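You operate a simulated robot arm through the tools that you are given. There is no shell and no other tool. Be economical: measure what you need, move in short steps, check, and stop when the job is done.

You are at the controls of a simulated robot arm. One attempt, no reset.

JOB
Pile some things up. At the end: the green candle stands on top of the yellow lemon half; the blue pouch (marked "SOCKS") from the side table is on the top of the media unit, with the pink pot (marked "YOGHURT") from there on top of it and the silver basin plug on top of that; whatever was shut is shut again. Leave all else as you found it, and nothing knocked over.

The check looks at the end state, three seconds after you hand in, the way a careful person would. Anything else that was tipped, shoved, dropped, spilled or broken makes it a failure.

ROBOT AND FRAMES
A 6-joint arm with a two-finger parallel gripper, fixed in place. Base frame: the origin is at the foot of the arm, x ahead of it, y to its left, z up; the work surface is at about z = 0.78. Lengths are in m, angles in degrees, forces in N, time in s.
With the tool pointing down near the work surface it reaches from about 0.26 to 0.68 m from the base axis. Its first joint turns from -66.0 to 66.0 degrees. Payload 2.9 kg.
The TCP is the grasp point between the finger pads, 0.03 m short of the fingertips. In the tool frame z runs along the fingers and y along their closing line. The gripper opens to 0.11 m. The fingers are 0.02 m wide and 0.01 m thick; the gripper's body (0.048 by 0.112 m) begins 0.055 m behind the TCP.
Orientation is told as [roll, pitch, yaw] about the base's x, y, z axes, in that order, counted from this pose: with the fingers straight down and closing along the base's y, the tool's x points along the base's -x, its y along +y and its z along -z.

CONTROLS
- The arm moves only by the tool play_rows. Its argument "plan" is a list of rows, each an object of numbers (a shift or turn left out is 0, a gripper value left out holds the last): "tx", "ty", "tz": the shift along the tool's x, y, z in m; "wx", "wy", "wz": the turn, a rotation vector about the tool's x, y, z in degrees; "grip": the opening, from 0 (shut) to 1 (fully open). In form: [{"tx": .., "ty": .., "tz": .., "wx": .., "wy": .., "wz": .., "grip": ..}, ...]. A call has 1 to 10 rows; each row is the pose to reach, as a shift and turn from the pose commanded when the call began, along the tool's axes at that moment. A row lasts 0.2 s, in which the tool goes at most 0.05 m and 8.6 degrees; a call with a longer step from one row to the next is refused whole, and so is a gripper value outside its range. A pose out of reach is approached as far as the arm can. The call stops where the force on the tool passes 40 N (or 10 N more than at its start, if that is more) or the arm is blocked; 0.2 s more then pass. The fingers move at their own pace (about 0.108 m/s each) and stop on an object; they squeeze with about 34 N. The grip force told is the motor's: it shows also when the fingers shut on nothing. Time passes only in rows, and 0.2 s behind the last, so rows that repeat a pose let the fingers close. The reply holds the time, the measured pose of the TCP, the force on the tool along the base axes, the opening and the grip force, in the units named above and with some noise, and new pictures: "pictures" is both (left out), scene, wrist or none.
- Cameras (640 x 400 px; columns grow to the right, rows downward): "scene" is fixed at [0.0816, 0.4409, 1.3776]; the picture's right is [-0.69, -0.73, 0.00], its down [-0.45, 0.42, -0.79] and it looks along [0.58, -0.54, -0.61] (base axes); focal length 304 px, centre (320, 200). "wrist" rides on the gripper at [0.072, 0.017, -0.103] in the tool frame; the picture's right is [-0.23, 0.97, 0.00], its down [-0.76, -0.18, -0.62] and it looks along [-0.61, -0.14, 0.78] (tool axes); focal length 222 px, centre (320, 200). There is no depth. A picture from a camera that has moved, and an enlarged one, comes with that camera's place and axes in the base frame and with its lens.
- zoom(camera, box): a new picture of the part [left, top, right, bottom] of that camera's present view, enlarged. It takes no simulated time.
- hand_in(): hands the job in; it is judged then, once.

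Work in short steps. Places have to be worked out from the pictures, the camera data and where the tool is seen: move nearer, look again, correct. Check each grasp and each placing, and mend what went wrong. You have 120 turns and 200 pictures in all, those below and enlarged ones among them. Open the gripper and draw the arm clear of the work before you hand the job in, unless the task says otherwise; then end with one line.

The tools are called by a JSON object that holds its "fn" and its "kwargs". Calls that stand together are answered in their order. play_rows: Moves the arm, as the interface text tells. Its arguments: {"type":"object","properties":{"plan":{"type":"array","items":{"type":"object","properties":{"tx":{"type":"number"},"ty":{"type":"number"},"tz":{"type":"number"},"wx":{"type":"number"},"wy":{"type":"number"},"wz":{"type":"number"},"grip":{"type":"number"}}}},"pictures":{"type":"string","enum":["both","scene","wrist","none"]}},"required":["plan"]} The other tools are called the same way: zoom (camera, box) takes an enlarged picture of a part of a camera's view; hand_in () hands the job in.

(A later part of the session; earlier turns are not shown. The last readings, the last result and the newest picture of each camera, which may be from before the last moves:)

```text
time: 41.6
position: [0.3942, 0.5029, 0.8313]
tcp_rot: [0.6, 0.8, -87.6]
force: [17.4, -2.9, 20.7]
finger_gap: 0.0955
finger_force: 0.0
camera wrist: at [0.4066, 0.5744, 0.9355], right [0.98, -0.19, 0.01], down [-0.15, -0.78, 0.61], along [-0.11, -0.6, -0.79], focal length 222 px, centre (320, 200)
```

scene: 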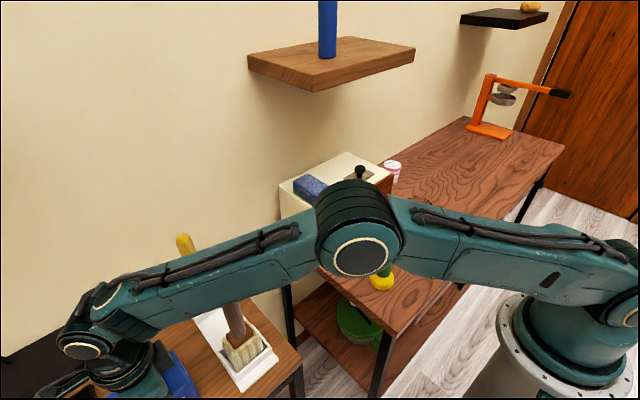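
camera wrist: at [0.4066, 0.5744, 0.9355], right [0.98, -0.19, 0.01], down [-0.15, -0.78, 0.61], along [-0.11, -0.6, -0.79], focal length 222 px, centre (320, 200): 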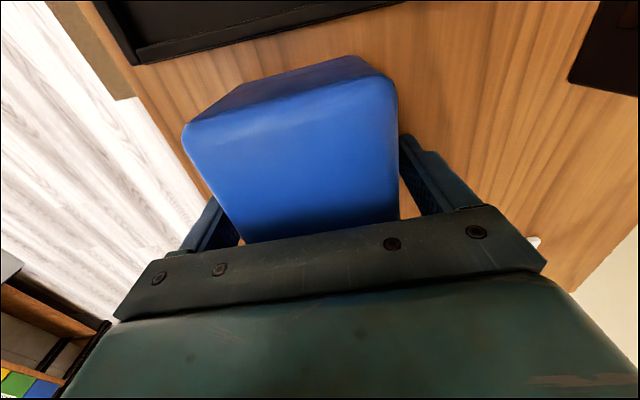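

The force persists with the gripper open: the pouch slid up in the grip and the fingertips are on the unit's top (z ≈ 0.80). The pouch is resting and free, so I'll open fully and lift straight up.

{"fn": "play_rows", "kwargs": {"plan": [{"tz": -0.004, "grip": 1.0}, {"tz": -0.01, "grip": 1}, {"tz": -0.04}, {"tz": -0.08}], "pictures": "wrist"}}

```text
time: 42.6
position: [0.3944, 0.5022, 0.909]
tcp_rot: [0.4, 0.5, -87.7]
force: [0.0, 0.0, -0.4]
finger_gap: 0.1102
finger_force: 0.0
camera wrist: at [0.4063, 0.5742, 1.013], right [0.98, -0.19, 0.0], down [-0.15, -0.77, 0.62], along [-0.11, -0.61, -0.79], focal length 222 px, centre (320, 200)
```

wrist: 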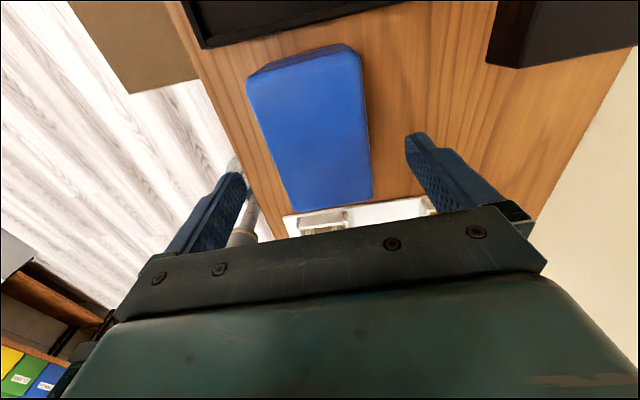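

There is a brownish cylinder by the left finger, possibly the brush knocked askew. I'll look at it.

{"fn": "zoom", "kwargs": {"camera": "wrist", "box": [180, 120, 460, 280]}}

{"fn": "zoom", "kwargs": {"camera": "scene", "box": [60, 200, 340, 400]}}

```text
2.29 times, centred on (320, 200) of wrist
camera zoom: at [0.4063, 0.5742, 1.013], right [0.98, -0.19, 0.0], down [-0.15, -0.77, 0.62], along [-0.11, -0.61, -0.79], focal length 508 px, centre (320, 200)
```

zoom: 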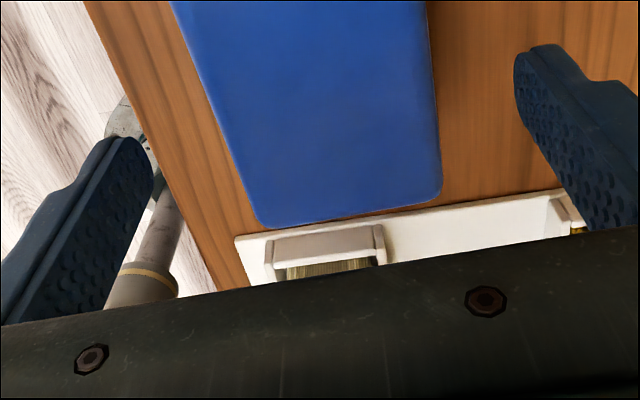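

```text
2.00 times, centred on (200, 300) of scene
camera zoom: at [0.0816, 0.4408, 1.3776], right [-0.69, -0.73, 0.0], down [-0.45, 0.42, -0.79], along [0.58, -0.54, -0.61], focal length 607 px, centre (560, 0)
```

zoom: 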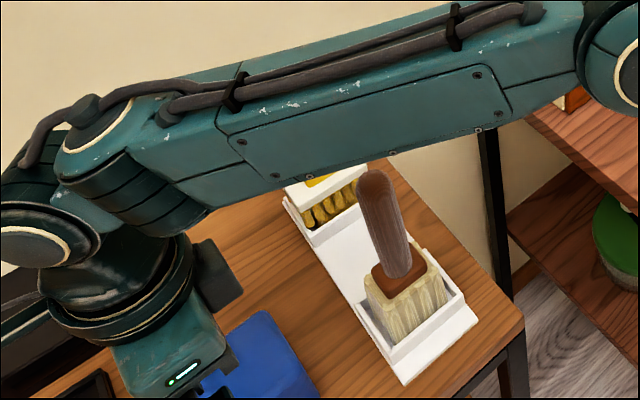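

False alarm: that's the robot's own base, and the caddy and brushes haven't moved. The pouch sits at (0.393, 0.502) with its top at ≈ 0.858. I'll rise and swing back for the pot, levelling the tool.

{"fn": "play_rows", "kwargs": {"plan": [{"tz": -0.04, "wx": -0.5, "wy": -0.4}, {"tz": -0.085, "wx": -0.5, "wy": -0.4}, {"tz": -0.13, "wx": -0.5, "wy": -0.4}, {"tz": -0.175, "wx": -0.5, "wy": -0.4}, {"tz": -0.21, "wx": -0.5, "wy": -0.4}, {"tz": -0.21, "tx": -0.04, "ty": -0.01, "wx": -0.5, "wy": -0.4}, {"tz": -0.21, "tx": -0.085, "ty": -0.02, "wx": -0.5, "wy": -0.4}, {"tz": -0.21, "tx": -0.13, "ty": -0.04, "wx": -0.5, "wy": -0.4}, {"tz": -0.21, "tx": -0.17, "ty": -0.06, "wx": -0.5, "wy": -0.4}, {"tz": -0.21, "tx": -0.21, "ty": -0.08, "wx": -0.5, "wy": -0.4}], "pictures": "scene"}}

{"fn": "play_rows", "kwargs": {"plan": [{"tx": -0.045, "wz": -8.5}, {"tx": -0.09, "wz": -17}, {"tx": -0.135, "wz": -25.5}, {"tx": -0.18, "wz": -34}, {"tx": -0.225, "wz": -42.5}, {"tx": -0.27, "wz": -51}, {"tx": -0.315, "wz": -59.5}, {"tx": -0.36, "wz": -68}, {"tx": -0.405, "wz": -76.5}, {"tx": -0.45, "wz": -85}], "pictures": "none"}}

```text
time: 44.8
position: [0.3197, 0.285, 1.1164]
tcp_rot: [1.0, 0.2, -87.7]
force: [0.5, 0.6, 0.7]
finger_gap: 0.1101
finger_force: 0.0
out of reach, approached as far as the arm can: row 7
```

scene: 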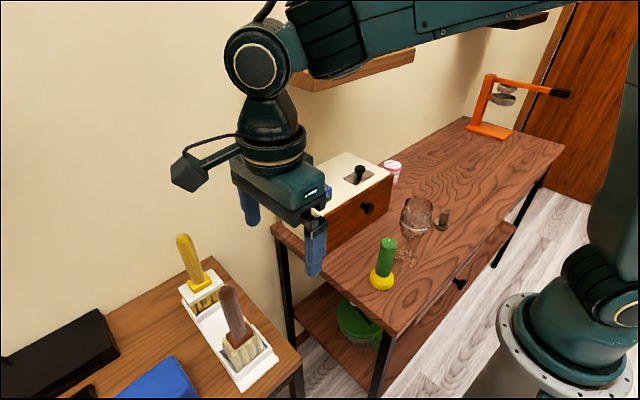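

```text
time: 47.0
position: [0.3386, -0.1628, 1.1164]
tcp_rot: [0.2, -0.9, -2.5]
force: [0.1, -0.4, -0.3]
finger_gap: 0.1098
finger_force: 0.0
```

I'll level the tool and move to view the pot from (0.42, −0.36).

{"fn": "play_rows", "kwargs": {"plan": [{"ty": -0.04, "wx": 0.2, "wy": 0.9, "wz": -2.5}, {"ty": -0.085, "wx": 0.2, "wy": 0.9, "wz": -2.5}, {"ty": -0.13, "wx": 0.2, "wy": 0.9, "wz": -2.5}, {"ty": -0.17, "wx": 0.2, "wy": 0.9, "wz": -2.5}, {"ty": -0.197, "tx": -0.03, "tz": 0.01, "wx": 0.2, "wy": 0.9, "wz": -2.5}, {"ty": -0.197, "tx": -0.06, "tz": 0.03, "wx": 0.2, "wy": 0.9, "wz": -2.5}, {"ty": -0.197, "tx": -0.08, "tz": 0.056, "wx": 0.2, "wy": 0.9, "wz": -2.5}, {"ty": -0.197, "tx": -0.08, "tz": 0.056, "wx": 0.2, "wy": 0.9, "wz": -2.5}]}}

{"fn": "zoom", "kwargs": {"camera": "wrist", "box": [240, 60, 480, 210]}}

{"fn": "zoom", "kwargs": {"camera": "scene", "box": [240, 0, 560, 200]}}

```text
time: 48.8
position: [0.4096, -0.3628, 1.0597]
tcp_rot: [0.0, -0.1, -0.2]
force: [0.1, 0.1, -0.5]
finger_gap: 0.1101
finger_force: 0.0
camera wrist: at [0.3369, -0.3461, 1.1623], right [0.23, 0.97, 0.0], down [0.76, -0.18, 0.62], along [0.61, -0.14, -0.78], focal length 222 px, centre (320, 200)
```

scene: 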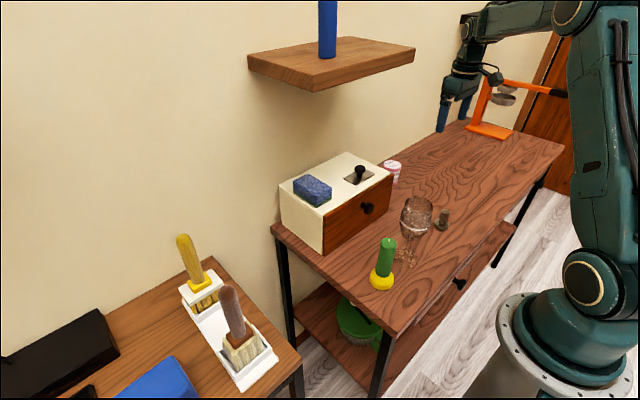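
wrist: 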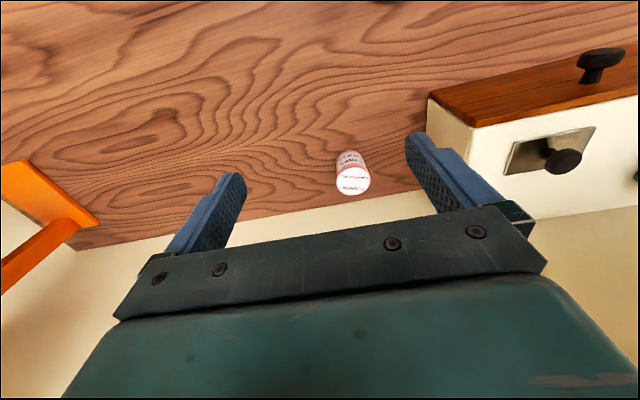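

```text
2.67 times, centred on (360, 135) of wrist
camera zoom: at [0.3369, -0.3461, 1.1623], right [0.23, 0.97, 0.0], down [0.76, -0.18, 0.62], along [0.61, -0.14, -0.78], focal length 592 px, centre (213, 373)
```

zoom: 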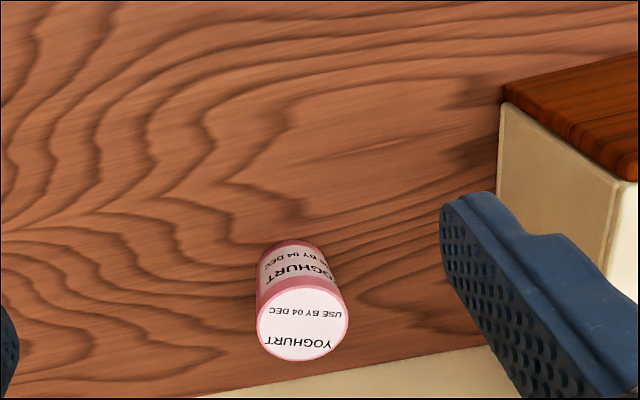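

```text
2.00 times, centred on (400, 100) of scene
camera zoom: at [0.0816, 0.4408, 1.3776], right [-0.69, -0.73, 0.0], down [-0.45, 0.42, -0.79], along [0.58, -0.54, -0.61], focal length 607 px, centre (160, 400)
```

zoom: 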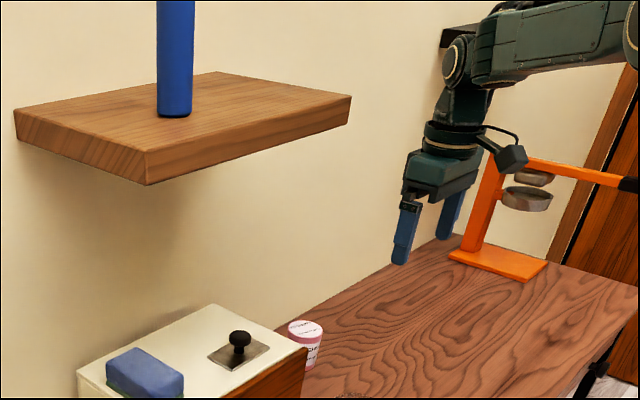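

The pot is at (0.554, −0.338), about 0.057 in diameter with its top at 0.85. The wall shelf is close to the arm's path at height, so I'll go down in front of the pot and approach low, with the fingers straddling it.

{"fn": "play_rows", "kwargs": {"plan": [{"tx": -0.01, "ty": 0.012, "tz": 0.045}, {"tx": -0.02, "ty": 0.0248, "tz": 0.09}, {"tx": -0.03, "ty": 0.0248, "tz": 0.135}, {"tx": -0.03, "ty": 0.0248, "tz": 0.18}, {"tx": -0.03, "ty": 0.0248, "tz": 0.215}, {"tx": -0.03, "ty": 0.0248, "tz": 0.238}, {"tx": -0.03, "ty": 0.0248, "tz": 0.238}]}}

```text
time: 50.4
position: [0.4401, -0.3394, 0.8211]
tcp_rot: [0.0, -0.1, -0.3]
force: [0.1, 0.7, -0.6]
finger_gap: 0.11
finger_force: 0.1
camera wrist: at [0.3672, -0.3221, 0.9244], right [0.23, 0.97, 0.0], down [0.76, -0.18, 0.62], along [0.61, -0.14, -0.78], focal length 222 px, centre (320, 200)
```

scene: 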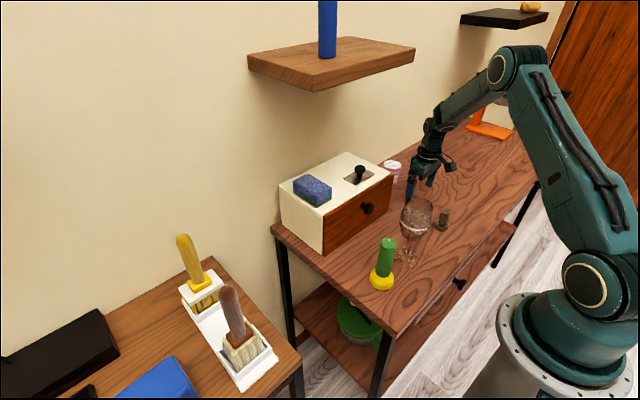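
wrist: 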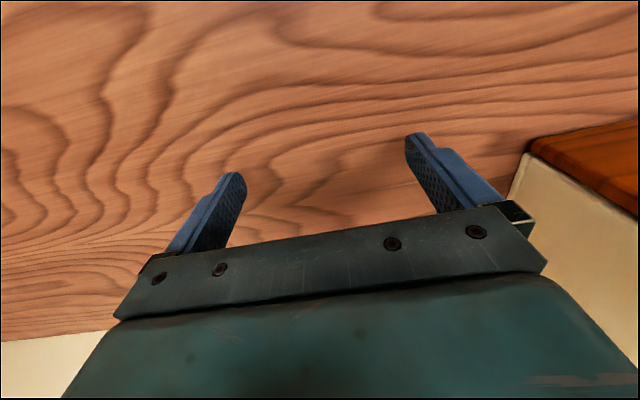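

The wrist is low and well below the shelf. I'll advance +x in small steps to straddle the pot.

{"fn": "play_rows", "kwargs": {"plan": [{"tx": -0.035, "ty": 0.0015}, {"tx": -0.065, "ty": 0.0015}, {"tx": -0.09, "ty": 0.0015}, {"tx": -0.105, "ty": 0.0015}, {"tx": -0.114, "ty": 0.0015}]}}

{"fn": "zoom", "kwargs": {"camera": "scene", "box": [340, 100, 500, 200]}}

```text
time: 51.6
position: [0.5537, -0.3393, 0.8229]
tcp_rot: [0.0, -0.2, -0.1]
force: [0.8, -0.4, -0.7]
finger_gap: 0.1102
finger_force: 0.0
camera wrist: at [0.4809, -0.3214, 0.926], right [0.23, 0.97, 0.0], down [0.76, -0.18, 0.62], along [0.61, -0.14, -0.78], focal length 222 px, centre (320, 200)
```

scene: 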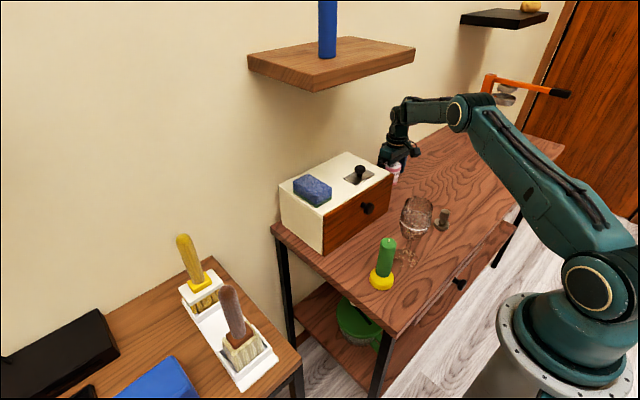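
wrist: 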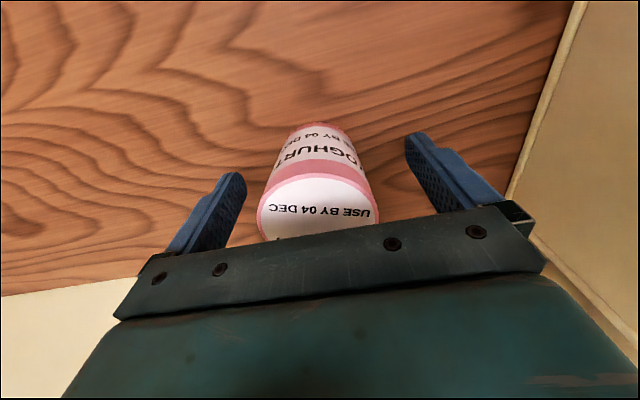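

```text
4.00 times, centred on (420, 150) of scene
camera zoom: at [0.0816, 0.4409, 1.3776], right [-0.69, -0.73, 0.0], down [-0.45, 0.42, -0.79], along [0.58, -0.54, -0.61], focal length 1214 px, centre (-80, 400)
```

zoom: 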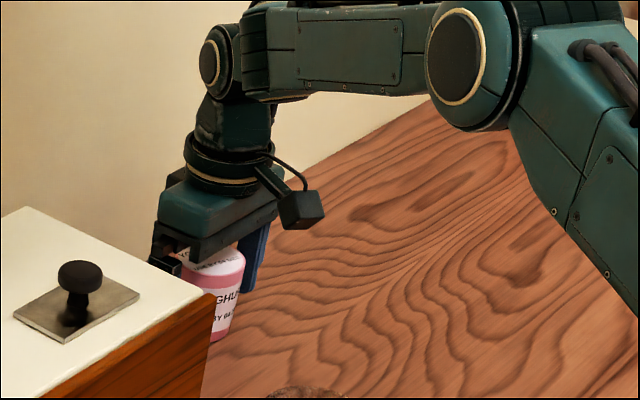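

The pot is centred between the fingers. I'll close.

{"fn": "play_rows", "kwargs": {"plan": [{"grip": 0.6}, {"grip": 0}, {"grip": 0}, {"grip": 0}], "pictures": "wrist"}}

```text
time: 52.6
position: [0.5544, -0.3388, 0.8221]
tcp_rot: [-0.1, -0.1, -0.2]
force: [-0.2, 0.7, 0.7]
finger_gap: 0.0568
finger_force: 33.7
camera wrist: at [0.4807, -0.3215, 0.926], right [0.23, 0.97, 0.0], down [0.76, -0.18, 0.62], along [0.61, -0.14, -0.78], focal length 222 px, centre (320, 200)
```

wrist: 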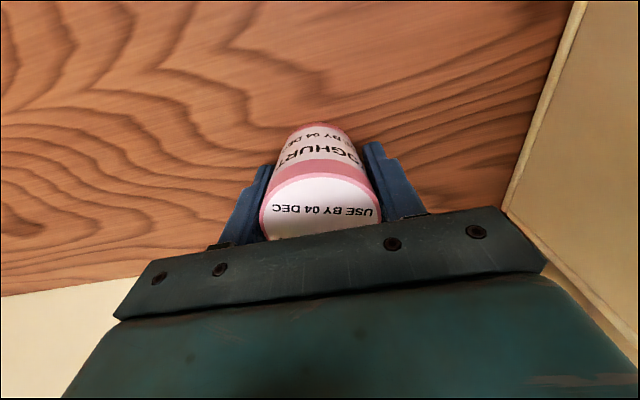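

The pot is held at 0.057. I'll lift slightly, retreat along −x, then rise.

{"fn": "play_rows", "kwargs": {"plan": [{"tz": -0.015}, {"tz": -0.03, "tx": 0.01}, {"tz": -0.03, "tx": 0.05}, {"tz": -0.03, "tx": 0.095}, {"tz": -0.035, "tx": 0.14}, {"tz": -0.06, "tx": 0.175}, {"tz": -0.1, "tx": 0.195}, {"tz": -0.145, "tx": 0.215}, {"tz": -0.19, "tx": 0.235}, {"tz": -0.235, "tx": 0.245}], "pictures": "scene"}}

{"fn": "play_rows", "kwargs": {"plan": [{"tz": -0.03}, {"tz": -0.063}, {"tz": -0.063, "ty": 0.045}, {"tz": -0.063, "ty": 0.09}, {"tz": -0.063, "ty": 0.135}, {"tz": -0.063, "ty": 0.18}, {"tz": -0.063, "ty": 0.225}, {"tz": -0.063, "ty": 0.27}, {"tz": -0.063, "ty": 0.315}, {"tz": -0.063, "ty": 0.36}], "pictures": "scene"}}

```text
time: 54.8
position: [0.3103, -0.3367, 1.0554]
tcp_rot: [0.2, 0.0, -0.1]
force: [-0.4, -0.9, -1.5]
finger_gap: 0.0572
finger_force: 33.6
```

scene: 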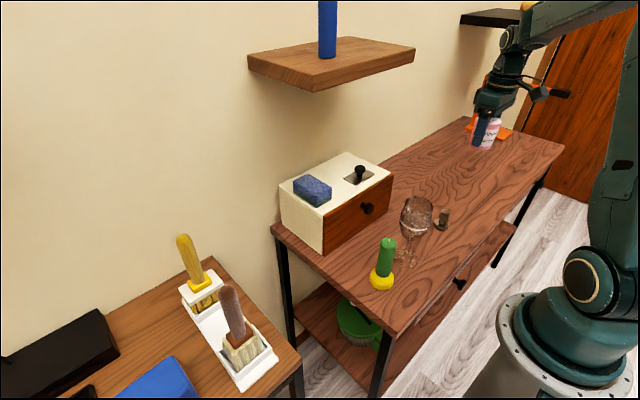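

```text
time: 57.0
position: [0.3087, 0.0241, 1.1205]
tcp_rot: [-0.1, 0.0, -0.1]
force: [0.4, 0.5, -1.6]
finger_gap: 0.0572
finger_force: 33.8
```

scene: 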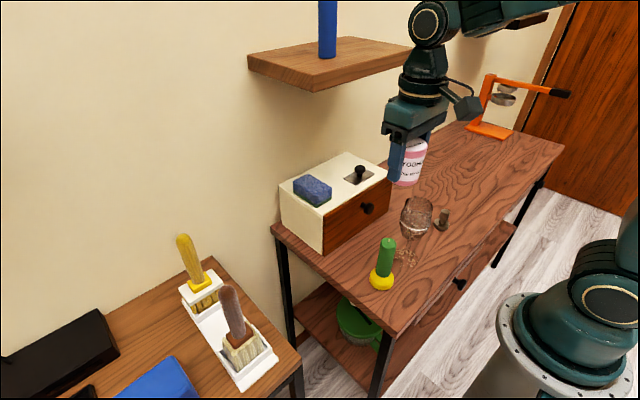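

I'll continue to above the pouch, keeping x ≈ 0.31 past the brushes, then move forward.

{"fn": "play_rows", "kwargs": {"plan": [{"ty": 0.045}, {"ty": 0.09}, {"ty": 0.135}, {"ty": 0.18}, {"ty": 0.225}, {"ty": 0.27}, {"ty": 0.315}, {"ty": 0.36, "tx": -0.005}, {"ty": 0.405, "tx": -0.015}, {"ty": 0.445, "tx": -0.035}], "pictures": "none"}}

{"fn": "play_rows", "kwargs": {"plan": [{"ty": 0.02, "tx": -0.02, "tz": 0.02}, {"ty": 0.033, "tx": -0.049, "tz": 0.05}, {"ty": 0.033, "tx": -0.049, "tz": 0.09}, {"ty": 0.033, "tx": -0.049, "tz": 0.12}, {"ty": 0.033, "tx": -0.049, "tz": 0.12}], "pictures": "both"}}

```text
time: 59.2
position: [0.3477, 0.4701, 1.1197]
tcp_rot: [-0.1, 0.0, -0.1]
force: [-0.6, 0.0, -0.9]
finger_gap: 0.0573
finger_force: 33.5
```

```text
time: 60.4
position: [0.3967, 0.5031, 0.9975]
tcp_rot: [0.0, 0.0, -0.1]
force: [0.3, 0.0, -1.8]
finger_gap: 0.0568
finger_force: 34.3
camera wrist: at [0.3239, 0.5195, 1.1023], right [0.23, 0.97, 0.0], down [0.76, -0.18, 0.62], along [0.61, -0.14, -0.78], focal length 222 px, centre (320, 200)
```

scene: 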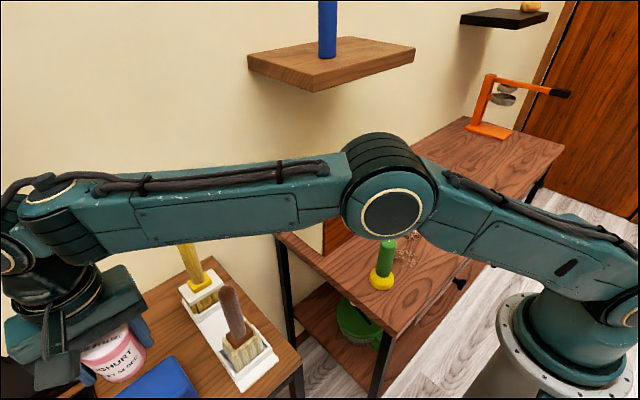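
wrist: 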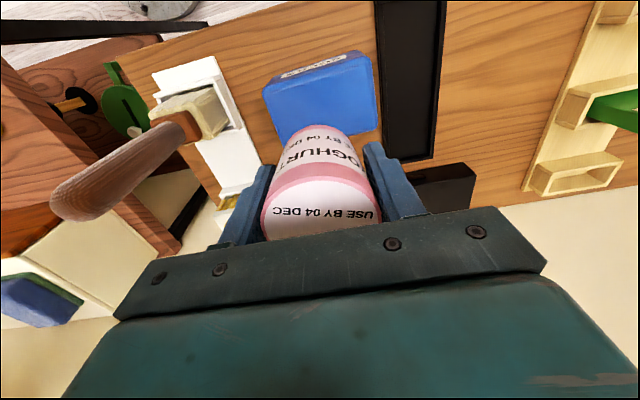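

The pot is aligned over the pouch centre (≈0.395, 0.504). I'll lower it to near contact and then go slowly.

{"fn": "play_rows", "kwargs": {"plan": [{"tz": 0.035}, {"tz": 0.065}, {"tz": 0.08}, {"tz": 0.088}, {"tz": 0.088}], "pictures": "wrist"}}

{"fn": "play_rows", "kwargs": {"plan": [{"tz": 0.0015}, {"tz": 0.003}, {"tz": 0.0045}], "pictures": "none"}}

```text
time: 61.6
position: [0.3956, 0.5017, 0.9103]
tcp_rot: [0.2, -0.1, -0.2]
force: [-1.0, -2.2, 6.8]
finger_gap: 0.0572
finger_force: 34.2
camera wrist: at [0.3221, 0.5185, 1.0156], right [0.23, 0.97, 0.0], down [0.76, -0.18, 0.62], along [0.61, -0.14, -0.78], focal length 222 px, centre (320, 200)
```

wrist: 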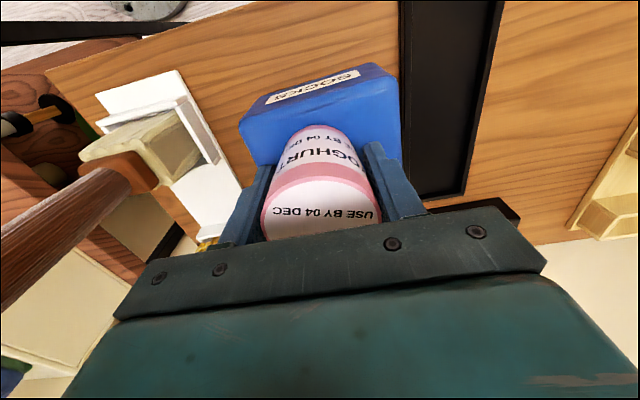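

```text
time: 62.4
position: [0.3966, 0.5036, 0.91]
tcp_rot: [0.4, -0.3, -0.1]
force: [-3.5, -0.2, 27.8]
finger_gap: 0.0577
finger_force: 34.6
```

Contact is at z ≈ 0.910 with 28 N. I'll relieve and open.

{"fn": "play_rows", "kwargs": {"plan": [{"tz": -0.002}, {"tz": -0.004}, {"tz": -0.004, "grip": 0.65}, {"tz": -0.004, "grip": 0.8}, {"tz": -0.004, "grip": 0.9}, {"tz": -0.004, "grip": 0.9}], "pictures": "wrist"}}

```text
time: 63.8
position: [0.3963, 0.5003, 0.91]
tcp_rot: [0.0, 0.0, -0.2]
force: [-0.3, 0.3, -0.4]
finger_gap: 0.0993
finger_force: 0.0
camera wrist: at [0.3229, 0.5184, 1.0146], right [0.23, 0.97, 0.0], down [0.76, -0.18, 0.62], along [0.61, -0.14, -0.78], focal length 222 px, centre (320, 200)
```

wrist: 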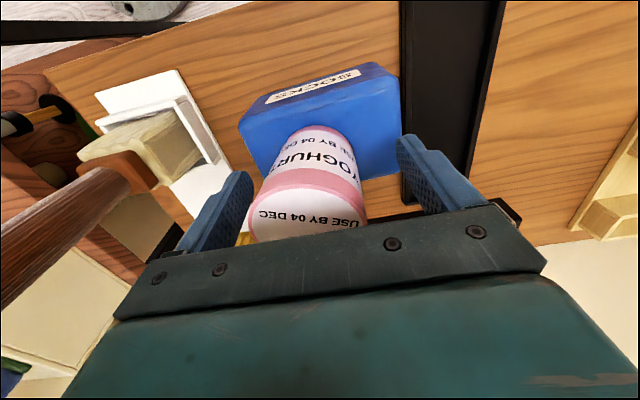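

The pot looks as if it may lean slightly. I'll rise straight up and look.

{"fn": "play_rows", "kwargs": {"plan": [{"tz": -0.01, "grip": 1}, {"tz": -0.04}, {"tz": -0.08}, {"tz": -0.115}, {"tz": -0.115}], "pictures": "wrist"}}

{"fn": "zoom", "kwargs": {"camera": "wrist", "box": [220, 20, 440, 200]}}

{"fn": "zoom", "kwargs": {"camera": "scene", "box": [0, 280, 200, 400]}}

```text
time: 65.0
position: [0.3944, 0.5016, 1.0267]
tcp_rot: [0.0, 0.0, -0.2]
force: [0.6, -0.6, -0.3]
finger_gap: 0.11
finger_force: 0.2
camera wrist: at [0.3214, 0.5186, 1.1309], right [0.23, 0.97, 0.0], down [0.76, -0.18, 0.62], along [0.61, -0.14, -0.78], focal length 222 px, centre (320, 200)
```

wrist: 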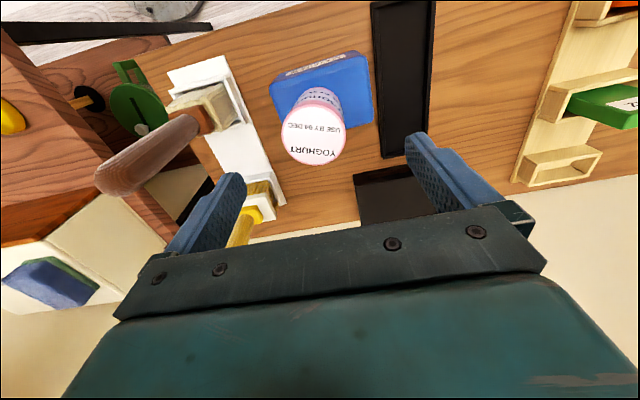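

```text
2.22 times, centred on (330, 110) of wrist
camera zoom: at [0.3214, 0.5186, 1.1309], right [0.23, 0.97, 0.0], down [0.76, -0.18, 0.62], along [0.61, -0.14, -0.78], focal length 494 px, centre (298, 400)
```

zoom: 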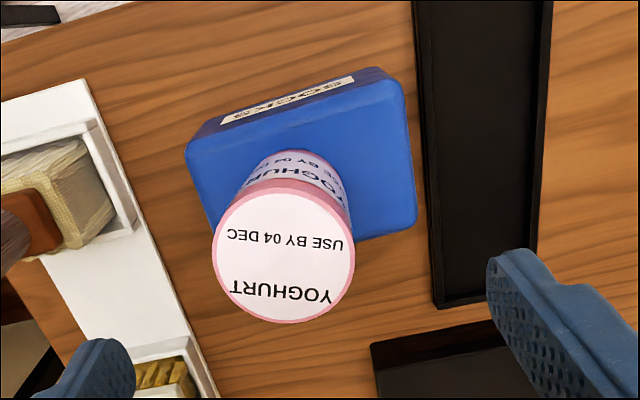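

```text
3.20 times, centred on (100, 340) of scene
camera zoom: at [0.0816, 0.4408, 1.3776], right [-0.69, -0.73, 0.0], down [-0.45, 0.42, -0.79], along [0.58, -0.54, -0.61], focal length 972 px, centre (1024, -248)
```

zoom: 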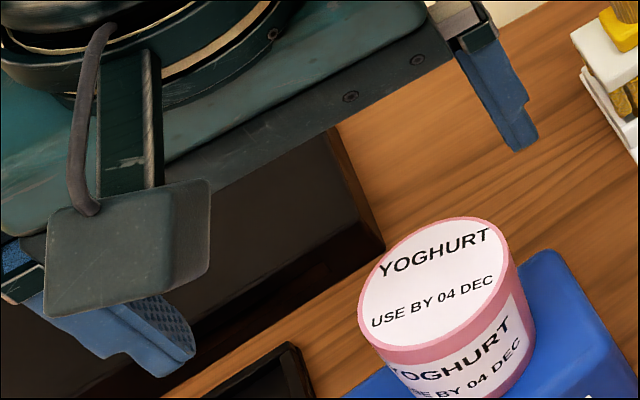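

A quick enlargement will let me check the pot's sides against the vertical vanishing point.

{"fn": "zoom", "kwargs": {"camera": "wrist", "box": [260, 50, 388, 170]}}

```text
3.33 times, centred on (324, 110) of wrist
camera zoom: at [0.3214, 0.5186, 1.1309], right [0.23, 0.97, 0.0], down [0.76, -0.18, 0.62], along [0.61, -0.14, -0.78], focal length 740 px, centre (307, 500)
```

zoom: 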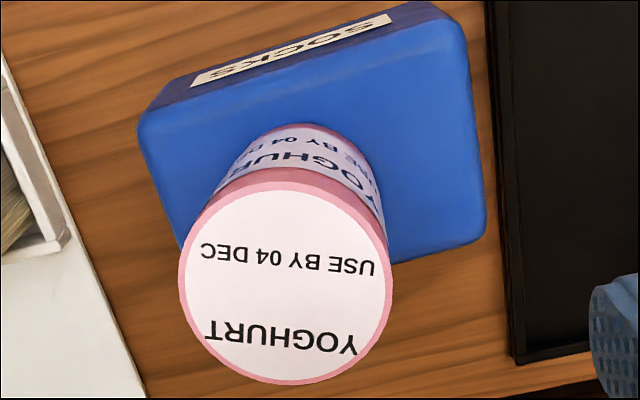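

The pot seems to lean about 3°. I'll back off toward the robot and tilt the camera up for a side view of the stack.

{"fn": "play_rows", "kwargs": {"plan": [{"tx": 0.045}, {"tx": 0.09, "wy": -7.5}, {"tx": 0.1, "wy": -15}, {"tx": 0.1, "wy": -22.5, "tz": 0.03}, {"tx": 0.1, "wy": -30, "tz": 0.06}, {"tx": 0.1, "wy": -37, "tz": 0.09}, {"tx": 0.1, "wy": -37, "tz": 0.09}], "pictures": "wrist"}}

{"fn": "zoom", "kwargs": {"camera": "wrist", "box": [200, 20, 440, 200]}}

```text
time: 66.6
position: [0.3847, 0.4524, 0.9332]
tcp_rot: [0.0, -37.0, -0.2]
force: [0.5, 0.5, -0.9]
finger_gap: 0.1102
finger_force: 0.1
out of reach, approached as far as the arm can: row 3, 4, 5, 6, 7
camera wrist: at [0.2646, 0.4699, 0.9724], right [0.18, 0.97, 0.14], down [0.23, -0.18, 0.96], along [0.96, -0.14, -0.26], focal length 222 px, centre (320, 200)
```

wrist: 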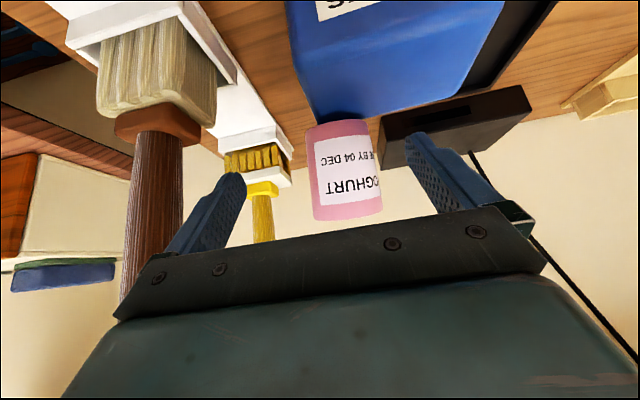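

```text
2.22 times, centred on (320, 110) of wrist
camera zoom: at [0.2646, 0.4699, 0.9724], right [0.18, 0.97, 0.14], down [0.23, -0.18, 0.96], along [0.96, -0.14, -0.26], focal length 494 px, centre (320, 400)
```

zoom: 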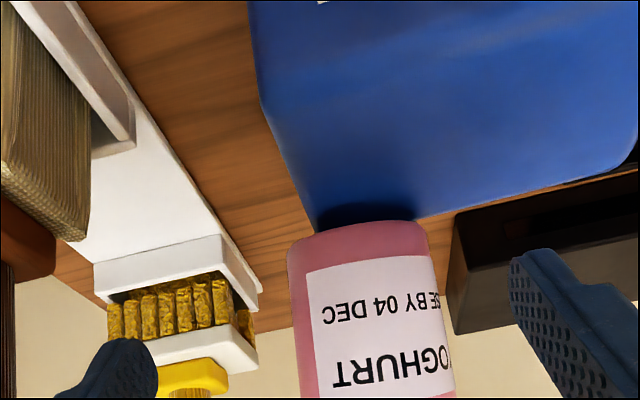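

That tilted pose was out of reach, so the arm drifted and the gripper now surrounds the pot, which seems to have shifted. I'll look closely before moving anything.

{"fn": "zoom", "kwargs": {"camera": "wrist", "box": [260, 90, 452, 230]}}

{"fn": "zoom", "kwargs": {"camera": "scene", "box": [0, 200, 320, 400]}}

```text
2.86 times, centred on (356, 160) of wrist
camera zoom: at [0.2646, 0.4699, 0.9724], right [0.18, 0.97, 0.14], down [0.23, -0.18, 0.96], along [0.96, -0.14, -0.26], focal length 635 px, centre (217, 314)
```

zoom: 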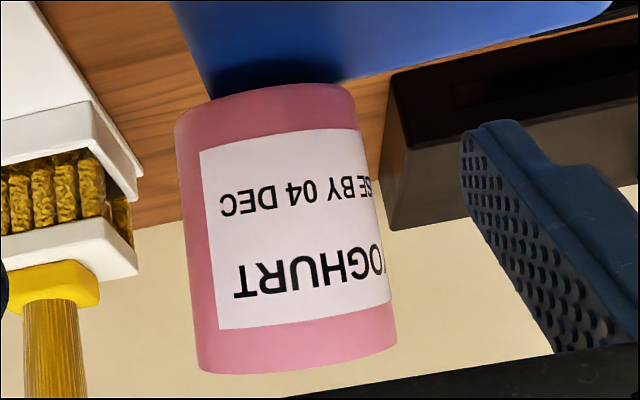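

```text
2.00 times, centred on (160, 300) of scene
camera zoom: at [0.0816, 0.4408, 1.3776], right [-0.69, -0.73, 0.0], down [-0.45, 0.42, -0.79], along [0.58, -0.54, -0.61], focal length 607 px, centre (640, 0)
```

zoom: 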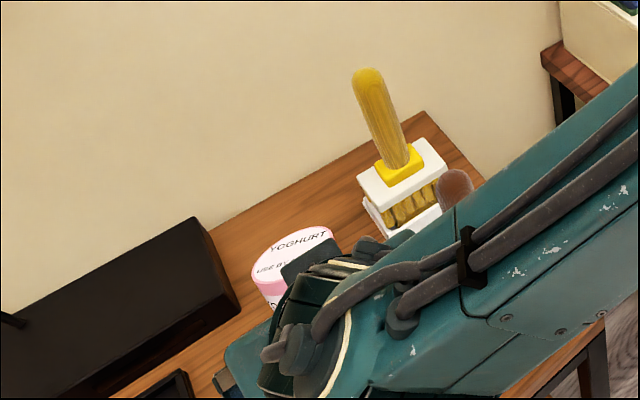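

The pot was nudged toward the pouch's far edge and leans back (base ≈ (0.43, 0.469), top ≈ (0.447, 0.465, 0.94)). It is right between my fingers, so I'll advance along the fingers and grip it to rescue it.

{"fn": "play_rows", "kwargs": {"plan": [{"tx": -0.012, "ty": 0.011, "tz": 0.025, "grip": 0.85}, {"tx": -0.024, "ty": 0.014, "tz": 0.0495, "grip": 0.5}, {"tx": -0.024, "ty": 0.014, "tz": 0.0495, "grip": 0}, {"tx": -0.024, "ty": 0.014, "tz": 0.0495, "grip": 0}], "pictures": "both"}}

```text
time: 67.6
position: [0.4313, 0.4674, 0.909]
tcp_rot: [0.0, -37.0, -0.2]
force: [-0.9, 0.4, 0.1]
finger_gap: 0.0001
finger_force: 34.1
camera wrist: at [0.3109, 0.4855, 0.9485], right [0.18, 0.97, 0.14], down [0.23, -0.18, 0.96], along [0.96, -0.14, -0.26], focal length 222 px, centre (320, 200)
```

scene: 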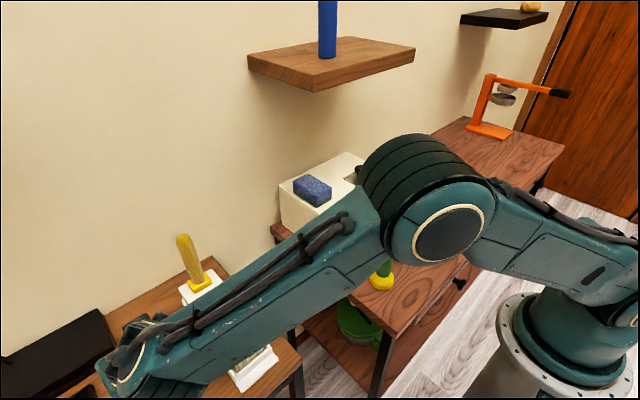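
wrist: 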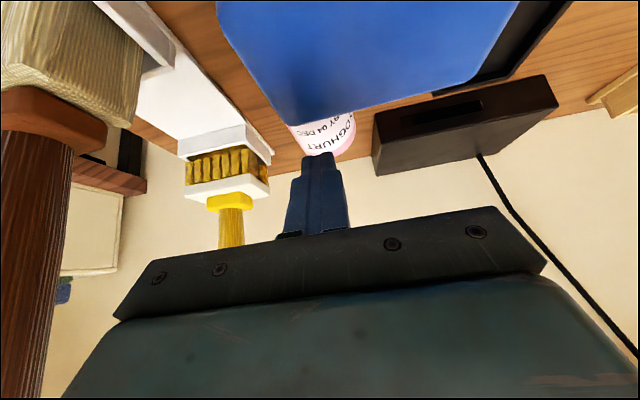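

The pot was already falling and is now behind the pouch. I'll see how it lies.

{"fn": "zoom", "kwargs": {"camera": "wrist", "box": [240, 60, 432, 180]}}

```text
3.33 times, centred on (336, 120) of wrist
camera zoom: at [0.3109, 0.4855, 0.9485], right [0.18, 0.97, 0.14], down [0.23, -0.18, 0.96], along [0.96, -0.14, -0.26], focal length 740 px, centre (267, 467)
```

zoom: 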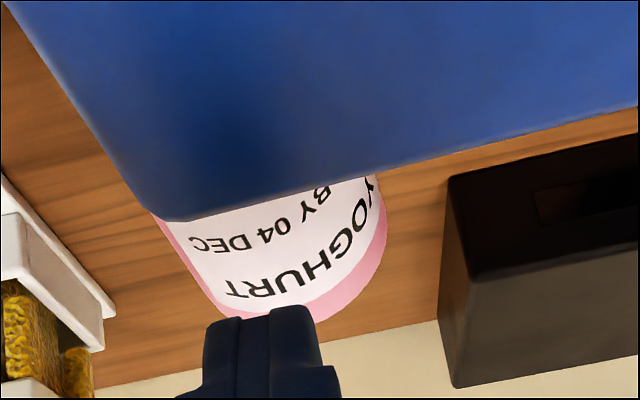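

The pot lies on its side behind the pouch; I can recover it. First I'll raise straight up, then level the tool, with no out-of-reach moves.

{"fn": "play_rows", "kwargs": {"plan": [{"tx": -0.018, "tz": -0.024}, {"tx": -0.042, "tz": -0.056}, {"tx": -0.066, "tz": -0.088}, {"tx": -0.078, "tz": -0.104}], "pictures": "none"}}

{"fn": "play_rows", "kwargs": {"plan": [{"wy": 7.5}, {"wy": 15}, {"wy": 22.5}, {"wy": 30}, {"wy": 37}, {"wy": 37}]}}

```text
time: 68.6
position: [0.4307, 0.4678, 1.0404]
tcp_rot: [0.0, -37.1, -0.2]
force: [-0.3, 0.3, 0.6]
finger_gap: 0.0
finger_force: 34.3
```

```text
time: 70.0
position: [0.4307, 0.4687, 1.0406]
tcp_rot: [0.0, 0.0, -0.1]
force: [0.3, -0.5, 0.2]
finger_gap: 0.0001
finger_force: 33.6
camera wrist: at [0.358, 0.4857, 1.1443], right [0.23, 0.97, 0.0], down [0.76, -0.18, 0.62], along [0.61, -0.14, -0.78], focal length 222 px, centre (320, 200)
```

scene: 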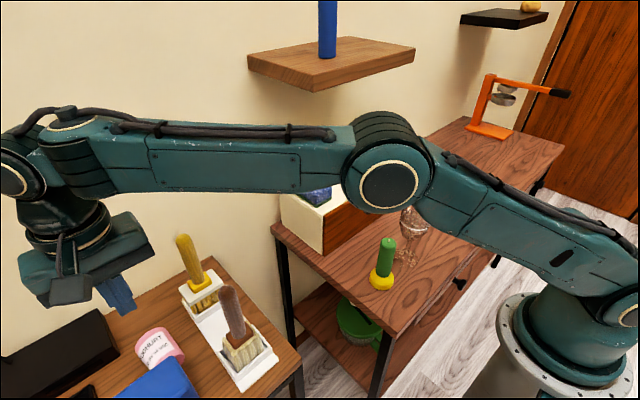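
wrist: 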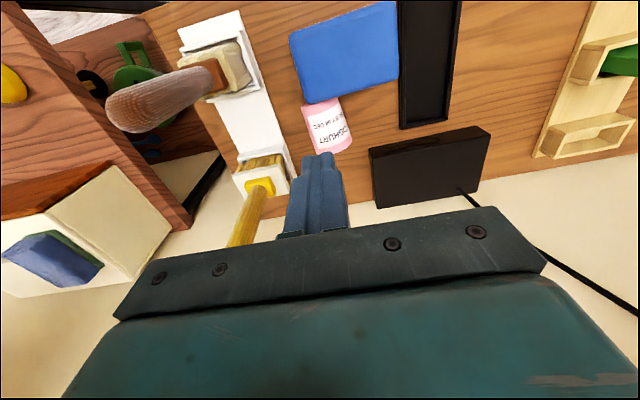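

The tilt failed because the wrist would have exceeded the first joint's limit; radial tilts should work. I'll enlarge the fallen pot to measure it.

{"fn": "zoom", "kwargs": {"camera": "wrist", "box": [260, 0, 420, 160]}}

{"fn": "zoom", "kwargs": {"camera": "scene", "box": [80, 300, 240, 400]}}

```text
2.50 times, centred on (340, 80) of wrist
camera zoom: at [0.358, 0.4857, 1.1443], right [0.23, 0.97, 0.0], down [0.76, -0.18, 0.62], along [0.61, -0.14, -0.78], focal length 555 px, centre (270, 500)
```

zoom: 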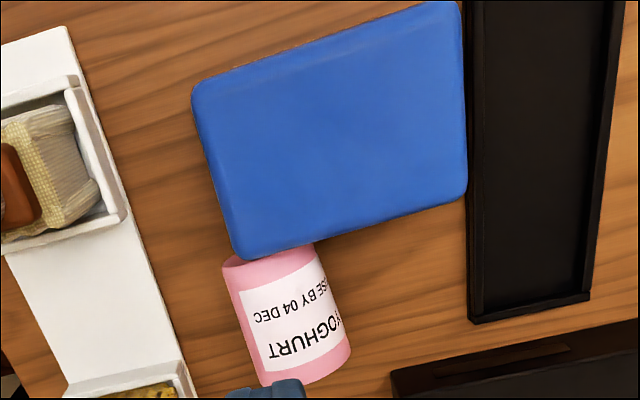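

```text
4.00 times, centred on (160, 350) of scene
camera zoom: at [0.0816, 0.4408, 1.3776], right [-0.69, -0.73, 0.0], down [-0.45, 0.42, -0.79], along [0.58, -0.54, -0.61], focal length 1214 px, centre (960, -400)
```

zoom: 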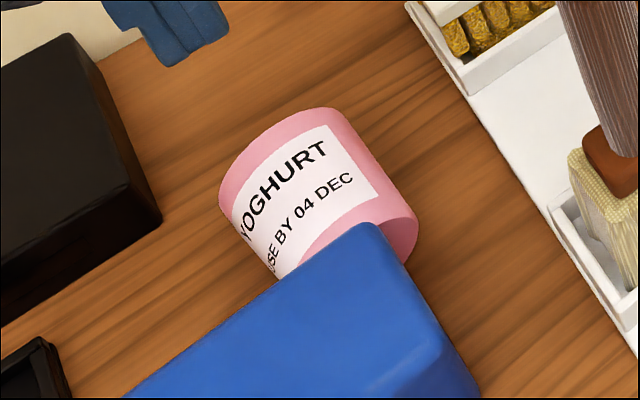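

The pot lies with its axis about +x (7° toward +y), base at (0.441, 0.465), lid at (0.509, 0.474). I'll grasp it at its middle from above with yaw 7°, opening moderately.

{"fn": "play_rows", "kwargs": {"plan": [{"tz": 0.04, "wz": -3.5, "grip": 0.75}, {"tz": 0.08, "wz": -7}, {"tz": 0.115, "wz": -7}, {"tz": 0.12, "tx": -0.02, "wz": -7}, {"tz": 0.12, "tx": -0.043, "ty": 0.001, "wz": -7}, {"tz": 0.12, "tx": -0.043, "ty": 0.001, "wz": -7}]}}

{"fn": "zoom", "kwargs": {"camera": "wrist", "box": [180, 50, 460, 230]}}

```text
time: 71.4
position: [0.476, 0.4697, 0.9201]
tcp_rot: [0.0, -0.1, 6.9]
force: [-0.8, -0.5, 0.1]
finger_gap: 0.0824
finger_force: 0.1
camera wrist: at [0.4006, 0.4778, 1.0233], right [0.11, 0.99, 0.0], down [0.78, -0.09, 0.62], along [0.62, -0.07, -0.78], focal length 222 px, centre (320, 200)
```

scene: 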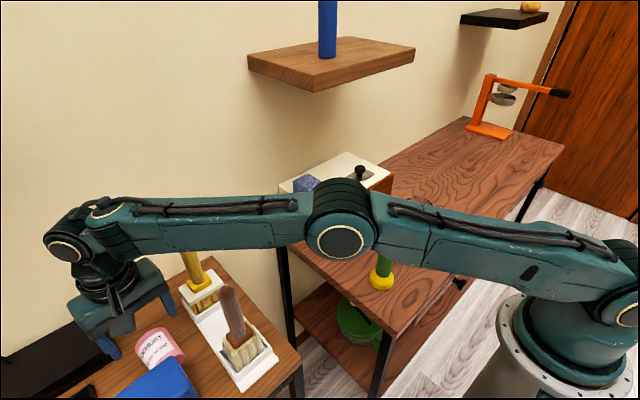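
wrist: 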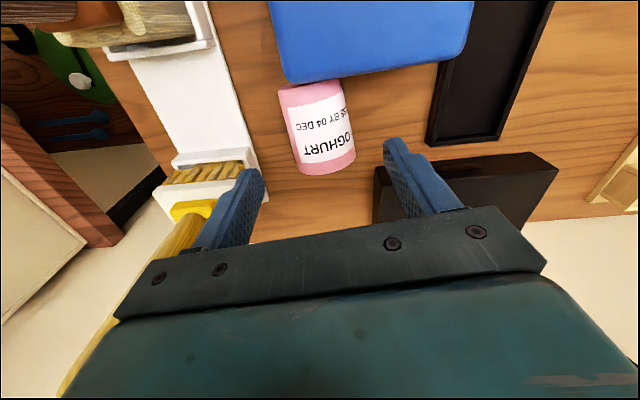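

```text
2.22 times, centred on (320, 140) of wrist
camera zoom: at [0.4006, 0.4778, 1.0233], right [0.11, 0.99, 0.0], down [0.78, -0.09, 0.62], along [0.62, -0.07, -0.78], focal length 494 px, centre (320, 333)
```

zoom: 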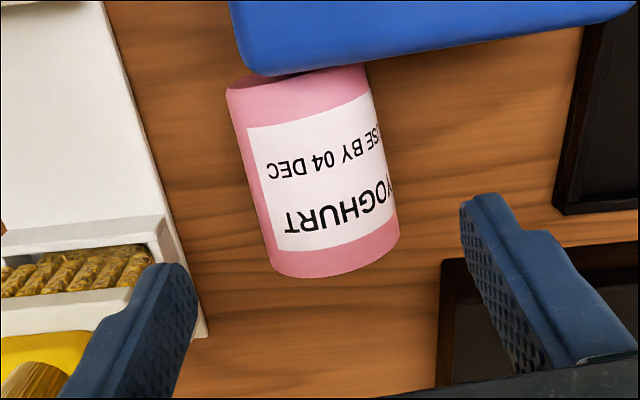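

Aligned: the pot's centre is about (0.475, 0.468). I'll descend to TCP z 0.838 and grip.

{"fn": "play_rows", "kwargs": {"plan": [{"ty": -0.0015, "tz": 0.035, "wz": 1}, {"ty": -0.0015, "tz": 0.065, "wz": 1}, {"ty": -0.0015, "tz": 0.08, "wz": 1}, {"ty": -0.0015, "tz": 0.08, "wz": 1, "grip": 0}, {"ty": -0.0015, "tz": 0.08, "wz": 1, "grip": 0}, {"ty": -0.0015, "tz": 0.08, "wz": 1, "grip": 0}], "pictures": "wrist"}}

```text
time: 72.8
position: [0.4741, 0.4676, 0.8395]
tcp_rot: [0.0, 0.0, 5.9]
force: [-0.5, 0.0, 0.8]
finger_gap: 0.0547
finger_force: 34.1
camera wrist: at [0.4001, 0.4774, 0.9442], right [0.13, 0.99, 0.0], down [0.78, -0.1, 0.62], along [0.62, -0.08, -0.78], focal length 222 px, centre (320, 200)
```

wrist: 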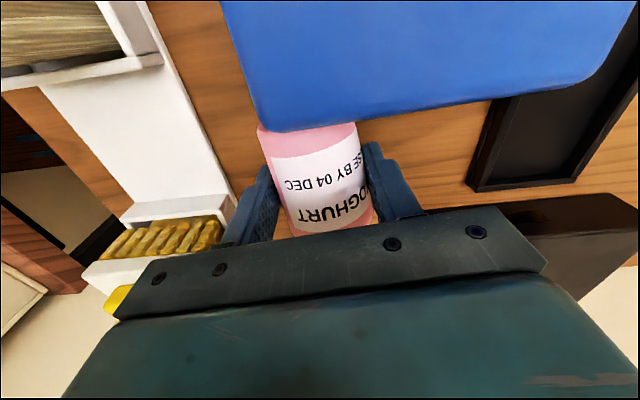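

It's gripped. Tilting here would hit the brushes, so I'll carry it (lying) to the clear part of the side table and turn it upright there. Lift and retract first.

{"fn": "play_rows", "kwargs": {"plan": [{"tz": -0.02}, {"tz": -0.06}, {"tz": -0.105}, {"tz": -0.15}, {"tz": -0.18, "tx": 0.03}, {"tz": -0.21, "tx": 0.065}, {"tz": -0.24, "tx": 0.1}, {"tz": -0.27, "tx": 0.13}, {"tz": -0.28, "tx": 0.165}], "pictures": "both"}}

```text
time: 74.8
position: [0.3116, 0.4529, 1.1205]
tcp_rot: [0.0, -0.1, 5.8]
force: [-0.1, 0.6, -1.4]
finger_gap: 0.0547
finger_force: 33.9
camera wrist: at [0.2364, 0.4634, 1.2236], right [0.13, 0.99, 0.0], down [0.78, -0.1, 0.62], along [0.62, -0.08, -0.78], focal length 222 px, centre (320, 200)
```

scene: 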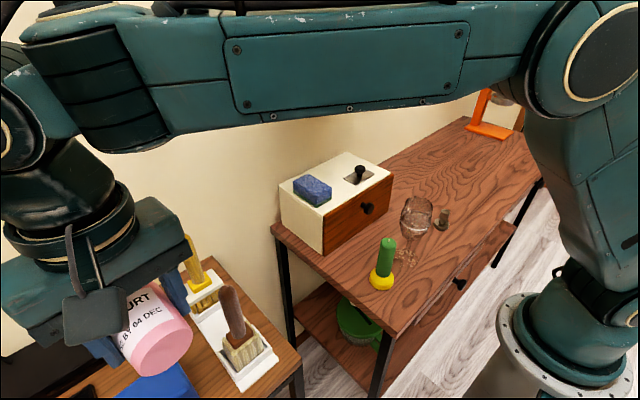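
wrist: 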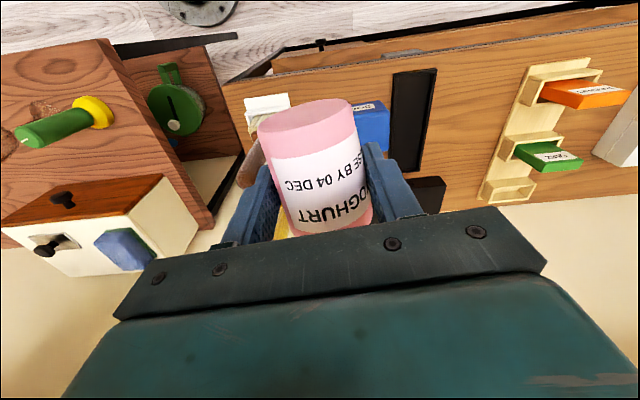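

The pot is secure. I'll carry it back over to the side table, turning the tool so the pot points radially outward (yaw ≈ −45).

{"fn": "play_rows", "kwargs": {"plan": [{"tx": 0.005, "ty": -0.046, "wz": 5}, {"tx": 0.009, "ty": -0.092, "wz": 10}, {"tx": 0.014, "ty": -0.138, "wz": 15}, {"tx": 0.018, "ty": -0.184, "wz": 20}, {"tx": 0.023, "ty": -0.23, "wz": 25}, {"tx": 0.028, "ty": -0.276, "wz": 30}, {"tx": 0.032, "ty": -0.322, "wz": 35}, {"tx": 0.037, "ty": -0.368, "wz": 40}, {"tx": 0.041, "ty": -0.414, "wz": 45}, {"tx": 0.046, "ty": -0.46, "wz": 51}], "pictures": "none"}}

```text
time: 77.0
position: [0.3098, -0.0127, 1.1191]
tcp_rot: [0.1, 0.0, -45.2]
force: [-0.5, 0.0, -1.5]
finger_gap: 0.0548
finger_force: 34.3
```

{"fn": "play_rows", "kwargs": {"plan": [{"tx": -0.035, "ty": -0.0233}, {"tx": -0.07, "ty": -0.0467}, {"tx": -0.105, "ty": -0.07}, {"tx": -0.14, "ty": -0.0933}, {"tx": -0.1755, "ty": -0.1167}, {"tx": -0.21, "ty": -0.14}, {"tx": -0.2457, "ty": -0.1633}, {"tx": -0.281, "ty": -0.1867}, {"tx": -0.316, "ty": -0.21}]}}

```text
time: 79.0
position: [0.3834, -0.3842, 1.1194]
tcp_rot: [0.0, 0.0, -45.2]
force: [0.4, -0.4, -1.6]
finger_gap: 0.0545
finger_force: 33.5
camera wrist: at [0.3442, -0.3207, 1.224], right [0.85, 0.52, 0.0], down [0.41, -0.67, 0.62], along [0.33, -0.53, -0.78], focal length 222 px, centre (320, 200)
```

scene: 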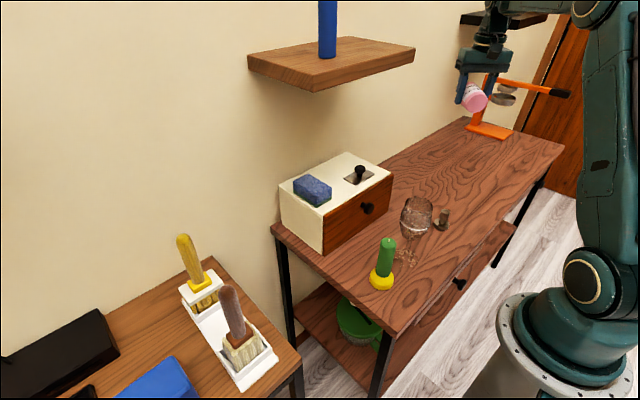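
wrist: 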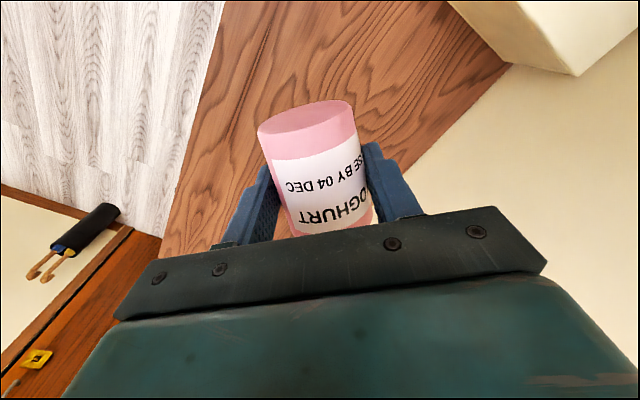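

I'll lower the pot, still lying, onto the free tabletop here.

{"fn": "play_rows", "kwargs": {"plan": [{"tz": 0.045}, {"tz": 0.09}, {"tz": 0.135}, {"tz": 0.18}, {"tz": 0.225}, {"tz": 0.26}, {"tz": 0.285}, {"tz": 0.295}, {"tz": 0.298}, {"tz": 0.3}], "pictures": "scene"}}

```text
time: 81.2
position: [0.385, -0.382, 0.82]
tcp_rot: [0.1, 0.0, -45.2]
force: [-0.8, -0.5, -1.4]
finger_gap: 0.0545
finger_force: 34.4
```

scene: 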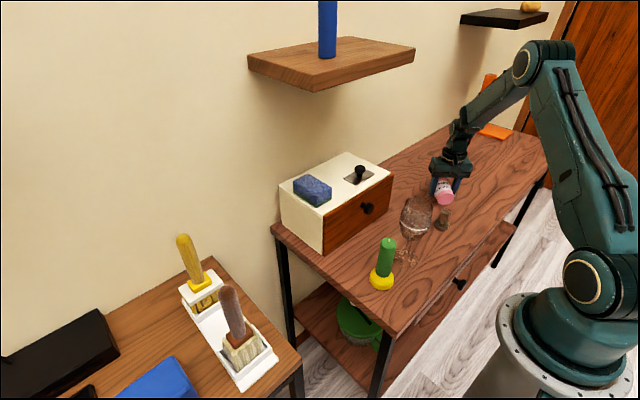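

Not touching yet. I'll go down by small steps until contact.

{"fn": "play_rows", "kwargs": {"plan": [{"tz": 0.0015}, {"tz": 0.003}], "pictures": "none"}}

{"fn": "play_rows", "kwargs": {"plan": [{"tz": 0.0015}, {"tz": 0.003}], "pictures": "none"}}

```text
time: 81.8
position: [0.3863, -0.3825, 0.8186]
tcp_rot: [0.1, -0.2, -45.1]
force: [-4.2, 9.5, 27.0]
finger_gap: 0.0547
finger_force: 34.1
```

```text
time: 82.4
position: [0.386, -0.3837, 0.8149]
tcp_rot: [0.2, -0.5, -45.1]
force: [3.1, 6.7, 25.8]
finger_gap: 0.0544
finger_force: 34.3
```

In contact. I'll relieve and open.

{"fn": "play_rows", "kwargs": {"plan": [{"tz": -0.002}, {"tz": -0.002, "grip": 0.6}, {"tz": -0.002, "grip": 0.75}, {"tz": -0.002, "grip": 0.9}, {"tz": -0.002, "grip": 0.9}], "pictures": "wrist"}}

```text
time: 83.6
position: [0.3853, -0.3837, 0.8147]
tcp_rot: [0.0, 0.0, -45.2]
force: [-0.3, 0.1, -0.1]
finger_gap: 0.0992
finger_force: 0.1
camera wrist: at [0.3448, -0.3194, 0.9192], right [0.85, 0.53, 0.0], down [0.41, -0.67, 0.62], along [0.33, -0.53, -0.78], focal length 222 px, centre (320, 200)
```

wrist: 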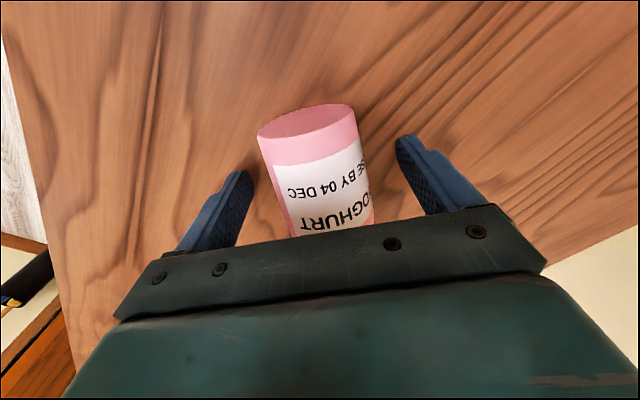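

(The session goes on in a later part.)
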